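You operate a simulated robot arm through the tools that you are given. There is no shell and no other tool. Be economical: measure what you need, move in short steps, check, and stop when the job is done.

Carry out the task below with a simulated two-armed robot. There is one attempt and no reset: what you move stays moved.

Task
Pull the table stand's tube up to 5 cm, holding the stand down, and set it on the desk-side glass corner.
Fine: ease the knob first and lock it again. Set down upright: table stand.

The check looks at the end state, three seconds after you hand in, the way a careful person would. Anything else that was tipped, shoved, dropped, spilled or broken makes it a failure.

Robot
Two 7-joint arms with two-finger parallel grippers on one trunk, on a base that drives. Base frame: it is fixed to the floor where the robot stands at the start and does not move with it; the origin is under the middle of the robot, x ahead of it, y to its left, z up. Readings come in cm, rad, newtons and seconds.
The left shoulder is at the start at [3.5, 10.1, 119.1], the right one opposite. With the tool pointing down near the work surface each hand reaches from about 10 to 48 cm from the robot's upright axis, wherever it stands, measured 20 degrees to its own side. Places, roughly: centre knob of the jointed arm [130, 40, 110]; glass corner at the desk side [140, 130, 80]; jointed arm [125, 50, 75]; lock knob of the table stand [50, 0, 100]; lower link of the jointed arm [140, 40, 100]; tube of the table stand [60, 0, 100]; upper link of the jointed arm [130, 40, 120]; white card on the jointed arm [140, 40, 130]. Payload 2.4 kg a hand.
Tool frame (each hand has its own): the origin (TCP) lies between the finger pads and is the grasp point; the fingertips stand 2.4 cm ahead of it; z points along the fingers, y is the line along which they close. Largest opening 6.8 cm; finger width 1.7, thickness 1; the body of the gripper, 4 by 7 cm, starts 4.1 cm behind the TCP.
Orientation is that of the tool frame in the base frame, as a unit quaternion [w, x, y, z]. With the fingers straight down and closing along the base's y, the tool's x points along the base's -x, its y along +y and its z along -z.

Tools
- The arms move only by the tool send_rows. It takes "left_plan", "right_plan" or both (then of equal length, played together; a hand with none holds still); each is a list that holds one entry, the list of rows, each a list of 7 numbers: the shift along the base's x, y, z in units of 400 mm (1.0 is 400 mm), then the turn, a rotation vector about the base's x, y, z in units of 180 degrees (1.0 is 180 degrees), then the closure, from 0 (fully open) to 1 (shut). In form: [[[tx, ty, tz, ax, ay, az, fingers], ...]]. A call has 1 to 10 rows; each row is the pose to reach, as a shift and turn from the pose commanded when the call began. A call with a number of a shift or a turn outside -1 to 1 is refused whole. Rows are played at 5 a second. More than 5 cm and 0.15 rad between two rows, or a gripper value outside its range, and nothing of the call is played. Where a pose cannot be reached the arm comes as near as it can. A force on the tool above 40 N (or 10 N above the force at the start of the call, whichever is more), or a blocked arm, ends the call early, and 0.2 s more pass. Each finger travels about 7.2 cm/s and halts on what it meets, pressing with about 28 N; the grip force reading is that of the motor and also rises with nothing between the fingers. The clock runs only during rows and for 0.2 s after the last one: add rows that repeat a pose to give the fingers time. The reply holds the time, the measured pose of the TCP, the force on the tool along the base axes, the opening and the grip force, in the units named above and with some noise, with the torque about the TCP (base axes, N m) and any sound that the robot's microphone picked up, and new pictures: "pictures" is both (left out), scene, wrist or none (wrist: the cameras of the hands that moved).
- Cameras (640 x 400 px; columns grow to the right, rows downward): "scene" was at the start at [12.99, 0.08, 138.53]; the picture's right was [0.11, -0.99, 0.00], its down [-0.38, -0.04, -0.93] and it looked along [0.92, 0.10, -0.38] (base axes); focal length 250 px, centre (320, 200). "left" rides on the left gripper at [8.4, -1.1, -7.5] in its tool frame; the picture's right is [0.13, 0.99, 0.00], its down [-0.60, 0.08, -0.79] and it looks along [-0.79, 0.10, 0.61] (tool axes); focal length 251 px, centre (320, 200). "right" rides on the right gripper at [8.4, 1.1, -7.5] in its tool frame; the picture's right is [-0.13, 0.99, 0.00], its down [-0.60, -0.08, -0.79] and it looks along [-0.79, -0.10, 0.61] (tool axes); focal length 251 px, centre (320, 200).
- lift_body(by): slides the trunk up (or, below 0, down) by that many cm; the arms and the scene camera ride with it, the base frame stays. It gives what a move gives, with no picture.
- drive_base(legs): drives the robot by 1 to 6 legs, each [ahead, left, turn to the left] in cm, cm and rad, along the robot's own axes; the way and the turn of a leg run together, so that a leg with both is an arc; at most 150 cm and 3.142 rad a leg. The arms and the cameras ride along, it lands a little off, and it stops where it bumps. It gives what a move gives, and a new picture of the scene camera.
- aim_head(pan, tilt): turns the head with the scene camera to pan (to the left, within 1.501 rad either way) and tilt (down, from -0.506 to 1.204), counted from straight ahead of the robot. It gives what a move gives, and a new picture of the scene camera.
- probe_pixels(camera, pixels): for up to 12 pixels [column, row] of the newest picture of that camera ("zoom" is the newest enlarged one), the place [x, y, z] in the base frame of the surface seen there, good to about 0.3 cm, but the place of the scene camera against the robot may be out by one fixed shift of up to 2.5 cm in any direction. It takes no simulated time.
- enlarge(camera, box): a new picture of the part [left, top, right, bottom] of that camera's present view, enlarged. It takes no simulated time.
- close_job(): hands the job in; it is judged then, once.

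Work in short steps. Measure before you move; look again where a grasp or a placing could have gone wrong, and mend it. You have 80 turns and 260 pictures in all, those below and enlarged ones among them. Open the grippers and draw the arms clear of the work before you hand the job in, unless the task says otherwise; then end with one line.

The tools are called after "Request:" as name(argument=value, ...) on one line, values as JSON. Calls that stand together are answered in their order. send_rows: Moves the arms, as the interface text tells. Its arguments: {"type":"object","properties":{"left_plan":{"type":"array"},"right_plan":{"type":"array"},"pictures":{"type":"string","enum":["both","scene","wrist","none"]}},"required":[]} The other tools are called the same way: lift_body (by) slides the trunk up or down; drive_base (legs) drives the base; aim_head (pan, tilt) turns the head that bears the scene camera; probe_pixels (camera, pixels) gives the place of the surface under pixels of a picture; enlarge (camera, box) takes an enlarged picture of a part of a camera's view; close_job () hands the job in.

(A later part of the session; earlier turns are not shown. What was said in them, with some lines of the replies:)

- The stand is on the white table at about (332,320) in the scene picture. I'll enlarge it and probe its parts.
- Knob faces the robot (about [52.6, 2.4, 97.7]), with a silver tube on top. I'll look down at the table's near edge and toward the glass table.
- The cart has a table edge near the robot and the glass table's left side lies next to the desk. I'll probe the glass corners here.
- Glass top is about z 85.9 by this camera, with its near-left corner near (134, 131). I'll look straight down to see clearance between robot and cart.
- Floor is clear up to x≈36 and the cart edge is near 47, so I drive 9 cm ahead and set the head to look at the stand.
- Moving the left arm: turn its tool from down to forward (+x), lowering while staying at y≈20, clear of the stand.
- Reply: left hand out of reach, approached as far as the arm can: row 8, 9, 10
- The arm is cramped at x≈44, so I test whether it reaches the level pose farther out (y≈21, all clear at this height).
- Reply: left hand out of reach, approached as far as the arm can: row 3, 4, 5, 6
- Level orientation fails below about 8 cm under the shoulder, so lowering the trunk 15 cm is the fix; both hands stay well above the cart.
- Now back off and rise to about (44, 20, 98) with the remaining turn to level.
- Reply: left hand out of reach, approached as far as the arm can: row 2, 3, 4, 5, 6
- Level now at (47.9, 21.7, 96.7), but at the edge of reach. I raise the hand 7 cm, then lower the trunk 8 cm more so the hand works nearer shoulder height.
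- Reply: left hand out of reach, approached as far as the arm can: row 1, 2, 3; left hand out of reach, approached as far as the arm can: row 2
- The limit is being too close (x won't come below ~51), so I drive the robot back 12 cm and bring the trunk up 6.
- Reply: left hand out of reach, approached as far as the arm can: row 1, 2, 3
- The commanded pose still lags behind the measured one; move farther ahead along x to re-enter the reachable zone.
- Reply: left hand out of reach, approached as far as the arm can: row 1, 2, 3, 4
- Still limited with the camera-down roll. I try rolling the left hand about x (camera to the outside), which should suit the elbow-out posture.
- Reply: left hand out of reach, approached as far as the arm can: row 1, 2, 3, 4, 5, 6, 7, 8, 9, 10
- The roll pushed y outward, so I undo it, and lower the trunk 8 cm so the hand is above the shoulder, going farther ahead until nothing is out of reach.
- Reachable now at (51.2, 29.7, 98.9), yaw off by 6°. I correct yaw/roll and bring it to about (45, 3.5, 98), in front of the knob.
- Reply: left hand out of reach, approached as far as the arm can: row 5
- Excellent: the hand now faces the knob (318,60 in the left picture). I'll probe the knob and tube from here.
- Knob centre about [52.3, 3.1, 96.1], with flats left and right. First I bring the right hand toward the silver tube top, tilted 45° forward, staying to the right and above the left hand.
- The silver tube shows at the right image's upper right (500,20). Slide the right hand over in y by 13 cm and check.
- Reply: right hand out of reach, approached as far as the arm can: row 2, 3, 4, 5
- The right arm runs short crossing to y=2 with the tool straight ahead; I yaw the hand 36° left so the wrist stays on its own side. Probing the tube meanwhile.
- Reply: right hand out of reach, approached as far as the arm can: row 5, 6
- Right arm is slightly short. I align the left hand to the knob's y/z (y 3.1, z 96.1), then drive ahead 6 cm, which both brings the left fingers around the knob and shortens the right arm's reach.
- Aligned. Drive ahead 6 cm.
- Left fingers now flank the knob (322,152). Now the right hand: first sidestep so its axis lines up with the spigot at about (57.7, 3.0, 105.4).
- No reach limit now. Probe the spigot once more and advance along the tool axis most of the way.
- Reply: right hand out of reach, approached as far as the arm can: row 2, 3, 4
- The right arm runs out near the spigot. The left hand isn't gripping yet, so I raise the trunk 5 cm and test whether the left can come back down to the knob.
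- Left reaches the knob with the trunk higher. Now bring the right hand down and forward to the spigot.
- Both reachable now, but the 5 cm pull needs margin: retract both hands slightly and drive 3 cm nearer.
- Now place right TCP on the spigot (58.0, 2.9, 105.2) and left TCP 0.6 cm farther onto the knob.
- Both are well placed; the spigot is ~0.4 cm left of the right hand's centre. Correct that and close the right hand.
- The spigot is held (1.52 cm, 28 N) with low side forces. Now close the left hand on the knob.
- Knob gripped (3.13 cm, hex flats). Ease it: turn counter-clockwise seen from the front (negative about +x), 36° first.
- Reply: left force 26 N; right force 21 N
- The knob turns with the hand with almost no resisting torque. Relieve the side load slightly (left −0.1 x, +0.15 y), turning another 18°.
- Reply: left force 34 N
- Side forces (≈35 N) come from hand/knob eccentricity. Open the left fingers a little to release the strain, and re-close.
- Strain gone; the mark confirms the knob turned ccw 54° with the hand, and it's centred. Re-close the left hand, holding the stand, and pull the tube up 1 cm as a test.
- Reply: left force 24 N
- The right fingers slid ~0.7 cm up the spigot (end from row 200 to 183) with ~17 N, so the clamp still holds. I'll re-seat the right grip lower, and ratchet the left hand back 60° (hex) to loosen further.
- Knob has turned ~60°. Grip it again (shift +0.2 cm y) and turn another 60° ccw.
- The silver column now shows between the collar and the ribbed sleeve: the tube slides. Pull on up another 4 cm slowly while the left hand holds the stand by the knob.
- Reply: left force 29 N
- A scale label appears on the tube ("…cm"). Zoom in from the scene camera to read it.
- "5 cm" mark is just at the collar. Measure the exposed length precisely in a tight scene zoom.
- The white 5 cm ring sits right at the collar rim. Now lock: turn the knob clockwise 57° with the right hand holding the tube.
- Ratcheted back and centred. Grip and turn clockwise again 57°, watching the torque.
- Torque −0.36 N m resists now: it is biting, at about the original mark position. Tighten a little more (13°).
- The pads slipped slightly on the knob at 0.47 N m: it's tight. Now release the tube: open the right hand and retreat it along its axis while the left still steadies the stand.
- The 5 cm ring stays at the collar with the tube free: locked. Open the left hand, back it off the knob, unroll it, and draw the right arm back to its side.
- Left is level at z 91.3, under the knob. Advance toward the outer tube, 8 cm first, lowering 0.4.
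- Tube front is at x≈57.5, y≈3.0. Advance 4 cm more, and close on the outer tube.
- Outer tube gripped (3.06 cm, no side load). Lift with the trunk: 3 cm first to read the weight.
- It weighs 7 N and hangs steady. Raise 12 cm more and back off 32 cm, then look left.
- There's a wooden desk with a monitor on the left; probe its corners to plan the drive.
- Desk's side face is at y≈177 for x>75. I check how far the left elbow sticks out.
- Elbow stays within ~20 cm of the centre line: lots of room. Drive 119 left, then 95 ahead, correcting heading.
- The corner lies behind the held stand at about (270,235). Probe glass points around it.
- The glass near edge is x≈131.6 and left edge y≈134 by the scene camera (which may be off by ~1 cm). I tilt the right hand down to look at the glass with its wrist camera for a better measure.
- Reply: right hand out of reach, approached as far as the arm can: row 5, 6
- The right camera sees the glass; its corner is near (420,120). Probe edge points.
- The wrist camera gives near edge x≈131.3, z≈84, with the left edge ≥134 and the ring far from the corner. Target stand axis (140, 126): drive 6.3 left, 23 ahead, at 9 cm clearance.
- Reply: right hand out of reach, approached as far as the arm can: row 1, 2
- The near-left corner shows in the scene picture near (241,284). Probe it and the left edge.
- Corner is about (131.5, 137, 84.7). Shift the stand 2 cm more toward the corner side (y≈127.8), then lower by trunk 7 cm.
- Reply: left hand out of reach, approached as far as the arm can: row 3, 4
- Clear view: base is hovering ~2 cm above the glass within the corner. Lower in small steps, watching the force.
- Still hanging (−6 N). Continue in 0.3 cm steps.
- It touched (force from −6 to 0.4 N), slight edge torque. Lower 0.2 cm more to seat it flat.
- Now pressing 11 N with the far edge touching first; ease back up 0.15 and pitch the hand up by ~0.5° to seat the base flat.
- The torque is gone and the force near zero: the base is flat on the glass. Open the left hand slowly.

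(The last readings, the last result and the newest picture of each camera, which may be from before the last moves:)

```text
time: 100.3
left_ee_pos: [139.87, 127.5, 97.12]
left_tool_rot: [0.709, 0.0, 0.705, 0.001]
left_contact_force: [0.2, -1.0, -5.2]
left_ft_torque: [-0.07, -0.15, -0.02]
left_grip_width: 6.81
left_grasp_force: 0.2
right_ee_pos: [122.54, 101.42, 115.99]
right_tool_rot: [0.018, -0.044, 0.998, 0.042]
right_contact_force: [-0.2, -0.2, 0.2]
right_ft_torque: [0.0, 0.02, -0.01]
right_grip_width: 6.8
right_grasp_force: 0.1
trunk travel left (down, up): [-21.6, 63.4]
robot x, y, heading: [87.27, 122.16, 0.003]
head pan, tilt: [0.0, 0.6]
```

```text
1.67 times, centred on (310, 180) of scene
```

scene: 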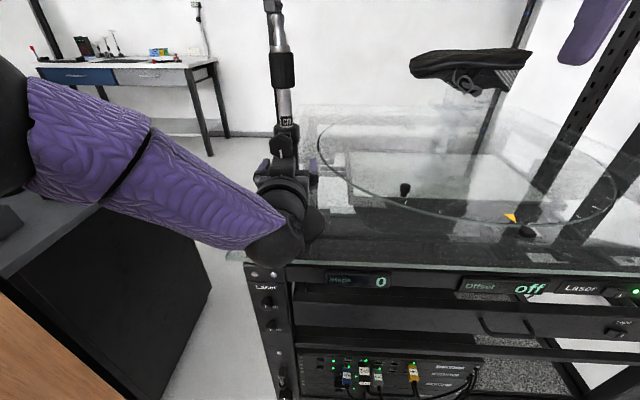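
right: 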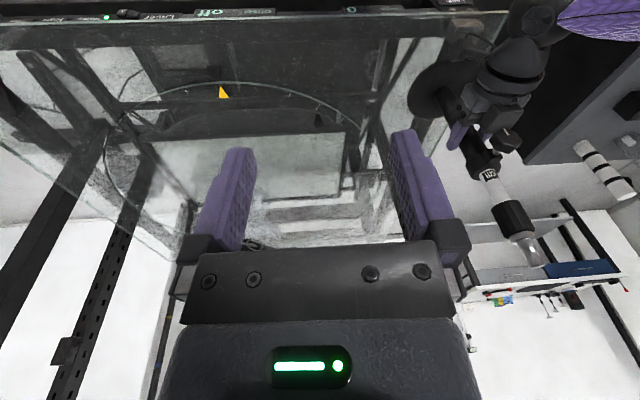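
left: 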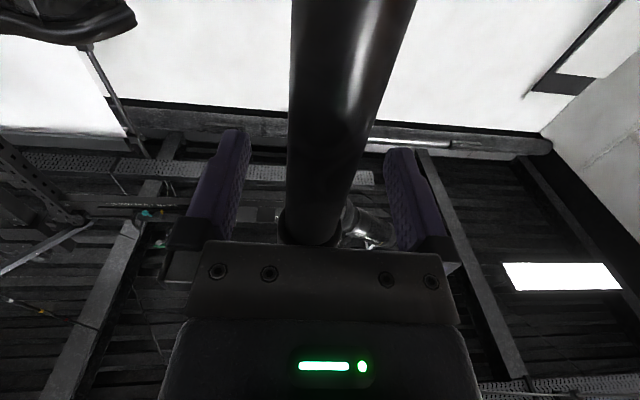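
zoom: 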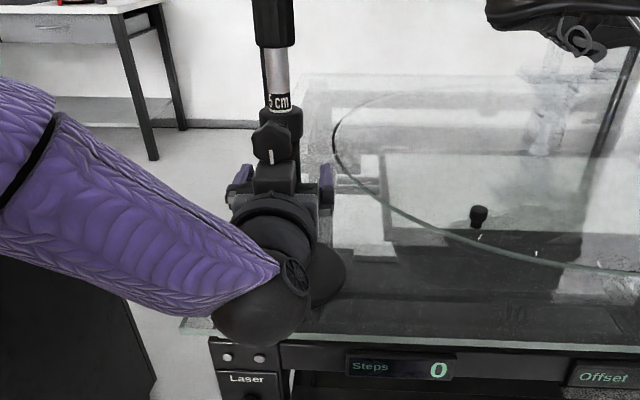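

Fingers are open but −5 N remains on the hand: the knob may rest on the gripper body. Lower the hand 0.4 cm and see.

Request:
send_rows(left_plan=[[[0, 0, -0.005, 0, 0, 0, 0], [0, 0, -0.01, 0, 0, 0, 0], [0, 0, -0.01, 0, 0, 0, 0]]], pictures="wrist")

Request:
enlarge(camera="right", box=[360, 0, 600, 160])

```text
time: 101.1
left_ee_pos: [139.85, 127.36, 96.77]
left_tool_rot: [0.709, -0.001, 0.705, 0.001]
left_contact_force: [-0.7, -0.5, -0.4]
left_ft_torque: [-0.02, -0.02, -0.01]
left_grip_width: 6.81
left_grasp_force: 0.0
right_ee_pos: [122.46, 101.3, 115.99]
right_tool_rot: [0.018, -0.043, 0.998, 0.041]
right_contact_force: [-0.1, -0.3, -0.4]
right_ft_torque: [0.02, 0.01, 0.01]
right_grip_width: 6.82
right_grasp_force: 0.0
trunk travel left (down, up): [-21.6, 63.4]
robot x, y, heading: [87.49, 122.39, 0.007]
head pan, tilt: [0.0, 0.6]
```

left: 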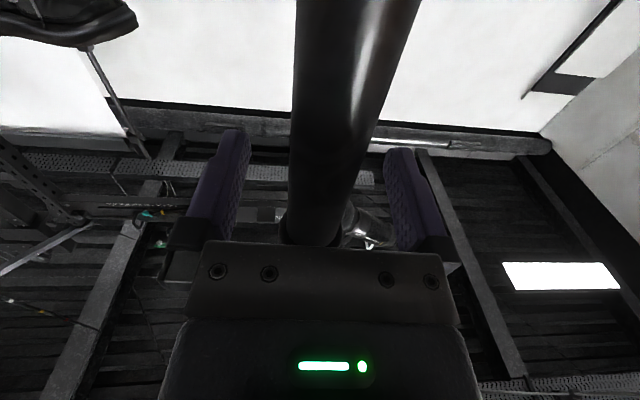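

```text
2.50 times, centred on (480, 80) of right
```

zoom: 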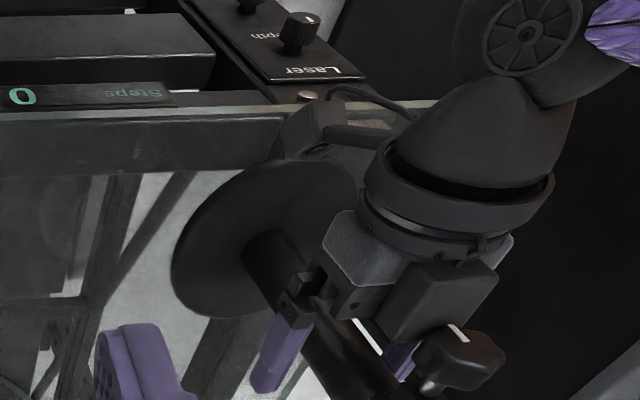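

The load is off now; the stand stands by itself. Lower 0.2 more for knob clearance and draw the hand straight back 6 cm.

Request:
send_rows(left_plan=[[[0, 0, -0.006, 0, 0, 0, 0], [-0.03, 0, -0.006, 0, 0, 0, 0], [-0.06, 0, -0.006, 0, 0, 0, 0], [-0.09, 0, -0.006, 0, 0, 0, 0], [-0.12, 0, -0.006, 0, 0, 0, 0], [-0.15, 0, -0.006, 0, 0, 0, 0]]], pictures="both")

```text
time: 102.5
left_ee_pos: [133.96, 127.49, 96.43]
left_tool_rot: [0.709, 0.001, 0.705, 0.0]
left_contact_force: [0.3, -0.9, 0.2]
left_ft_torque: [0.02, 0.03, 0.01]
left_grip_width: 6.8
left_grasp_force: 0.1
right_ee_pos: [122.51, 101.52, 116.03]
right_tool_rot: [0.019, -0.044, 0.998, 0.042]
right_contact_force: [0.2, 0.0, -0.2]
right_ft_torque: [-0.01, 0.0, -0.01]
right_grip_width: 6.8
right_grasp_force: 0.0
trunk travel left (down, up): [-21.6, 63.4]
robot x, y, heading: [87.26, 122.03, 0.005]
head pan, tilt: [0.0, 0.6]
```

scene: 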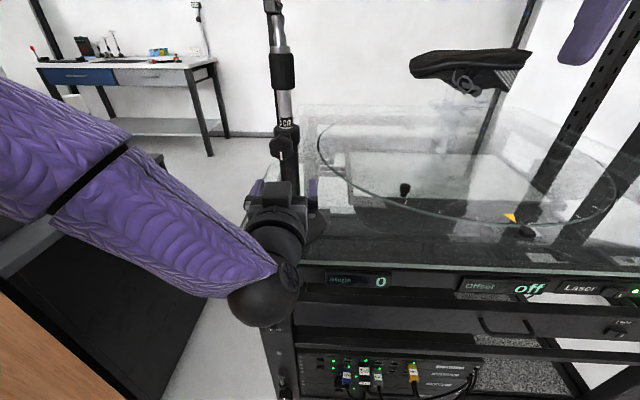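
left: 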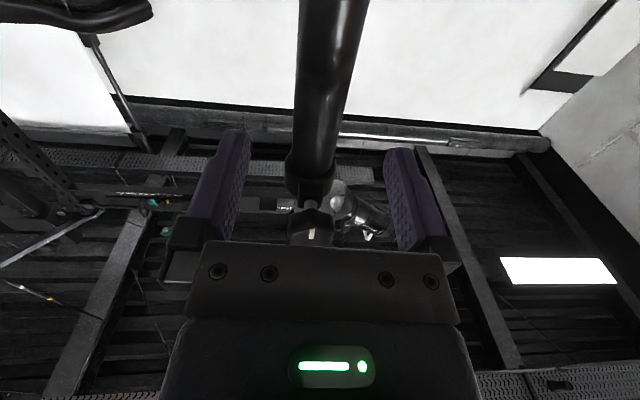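

The hand is clear of the tube with no contact. Back the robot off 25 cm and look at the stand.

Request:
drive_base(legs=[[-25, 0, 0]])

Request:
enlarge(camera="scene", box=[200, 20, 440, 280])

Request:
enlarge(camera="right", box=[360, 0, 640, 280])

```text
time: 104.4
left_ee_pos: [108.09, 127.58, 96.4]
left_tool_rot: [0.709, -0.001, 0.705, 0.001]
left_contact_force: [0.3, -0.2, -0.1]
left_ft_torque: [0.01, -0.01, -0.02]
left_grip_width: 6.81
left_grasp_force: 0.0
right_ee_pos: [96.8, 101.44, 116.0]
right_tool_rot: [0.019, -0.045, 0.998, 0.041]
right_contact_force: [0.6, 0.0, -0.8]
right_ft_torque: [0.0, 0.01, 0.02]
right_grip_width: 6.83
right_grasp_force: 0.2
trunk travel left (down, up): [-21.6, 63.4]
robot x, y, heading: [61.63, 121.94, 0.008]
head pan, tilt: [0.0, 0.6]
```

scene: 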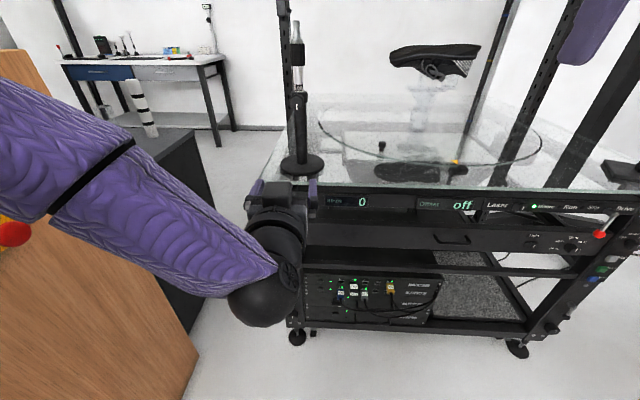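

```text
1.54 times, centred on (320, 150) of scene
```

zoom: 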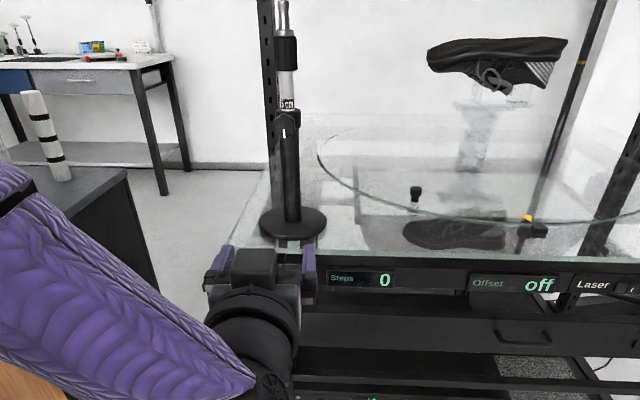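

```text
1.43 times, centred on (500, 140) of right
```

zoom: 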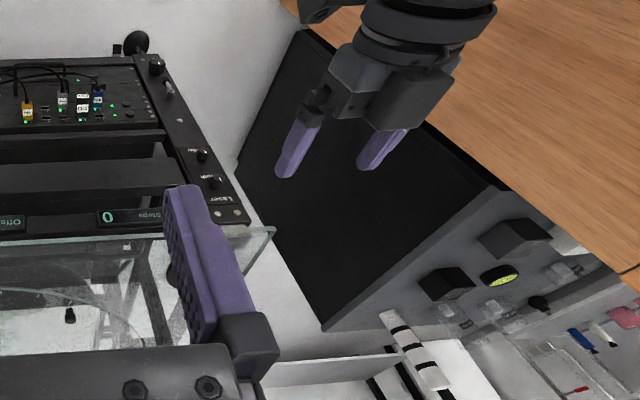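

The stand is upright on the glass corner. One last zoom on the mark.

Request:
enlarge(camera="scene", box=[270, 15, 330, 185])

Request:
enlarge(camera="scene", box=[285, 60, 315, 110])

Request:
probe_pixels(camera="scene", pixels=[[298, 120], [301, 145], [296, 30], [302, 172], [282, 167], [323, 165]])

```text
2.35 times, centred on (300, 100) of scene
```

zoom: 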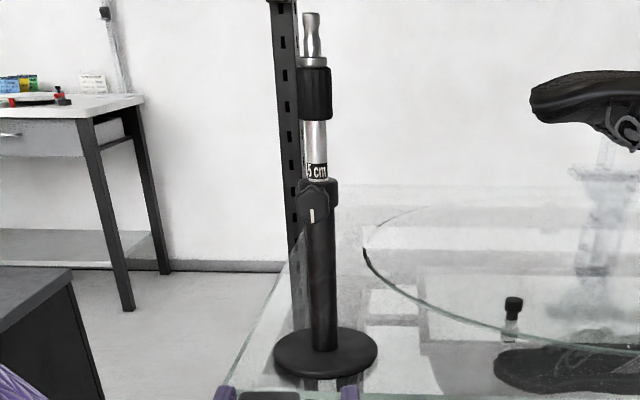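

```text
8.00 times, centred on (300, 85) of scene
```

zoom: 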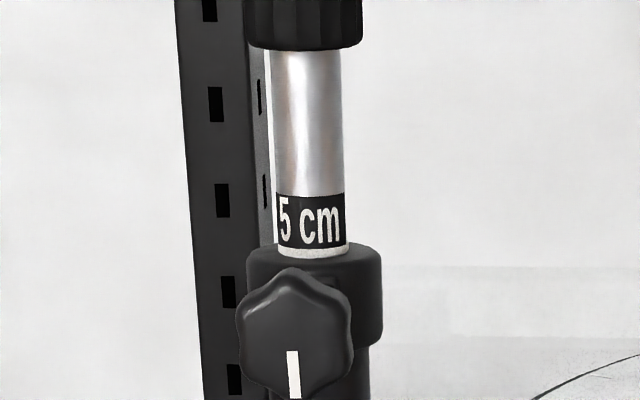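

```text
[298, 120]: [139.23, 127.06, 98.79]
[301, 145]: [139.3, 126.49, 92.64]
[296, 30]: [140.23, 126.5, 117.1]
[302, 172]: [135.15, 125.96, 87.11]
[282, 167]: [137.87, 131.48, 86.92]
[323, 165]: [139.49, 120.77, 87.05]
```

The tube shows the 5 cm ring at the collar, the knob mark is back at its locked position, and the stand is upright with its base wholly on the corner. Hands are open and clear, so I hand in.

Request:
close_job()

```text
The job is handed in.
```

The table stand is upright on the desk-side glass corner, with its tube locked at the 5 cm mark and both hands open and clear.
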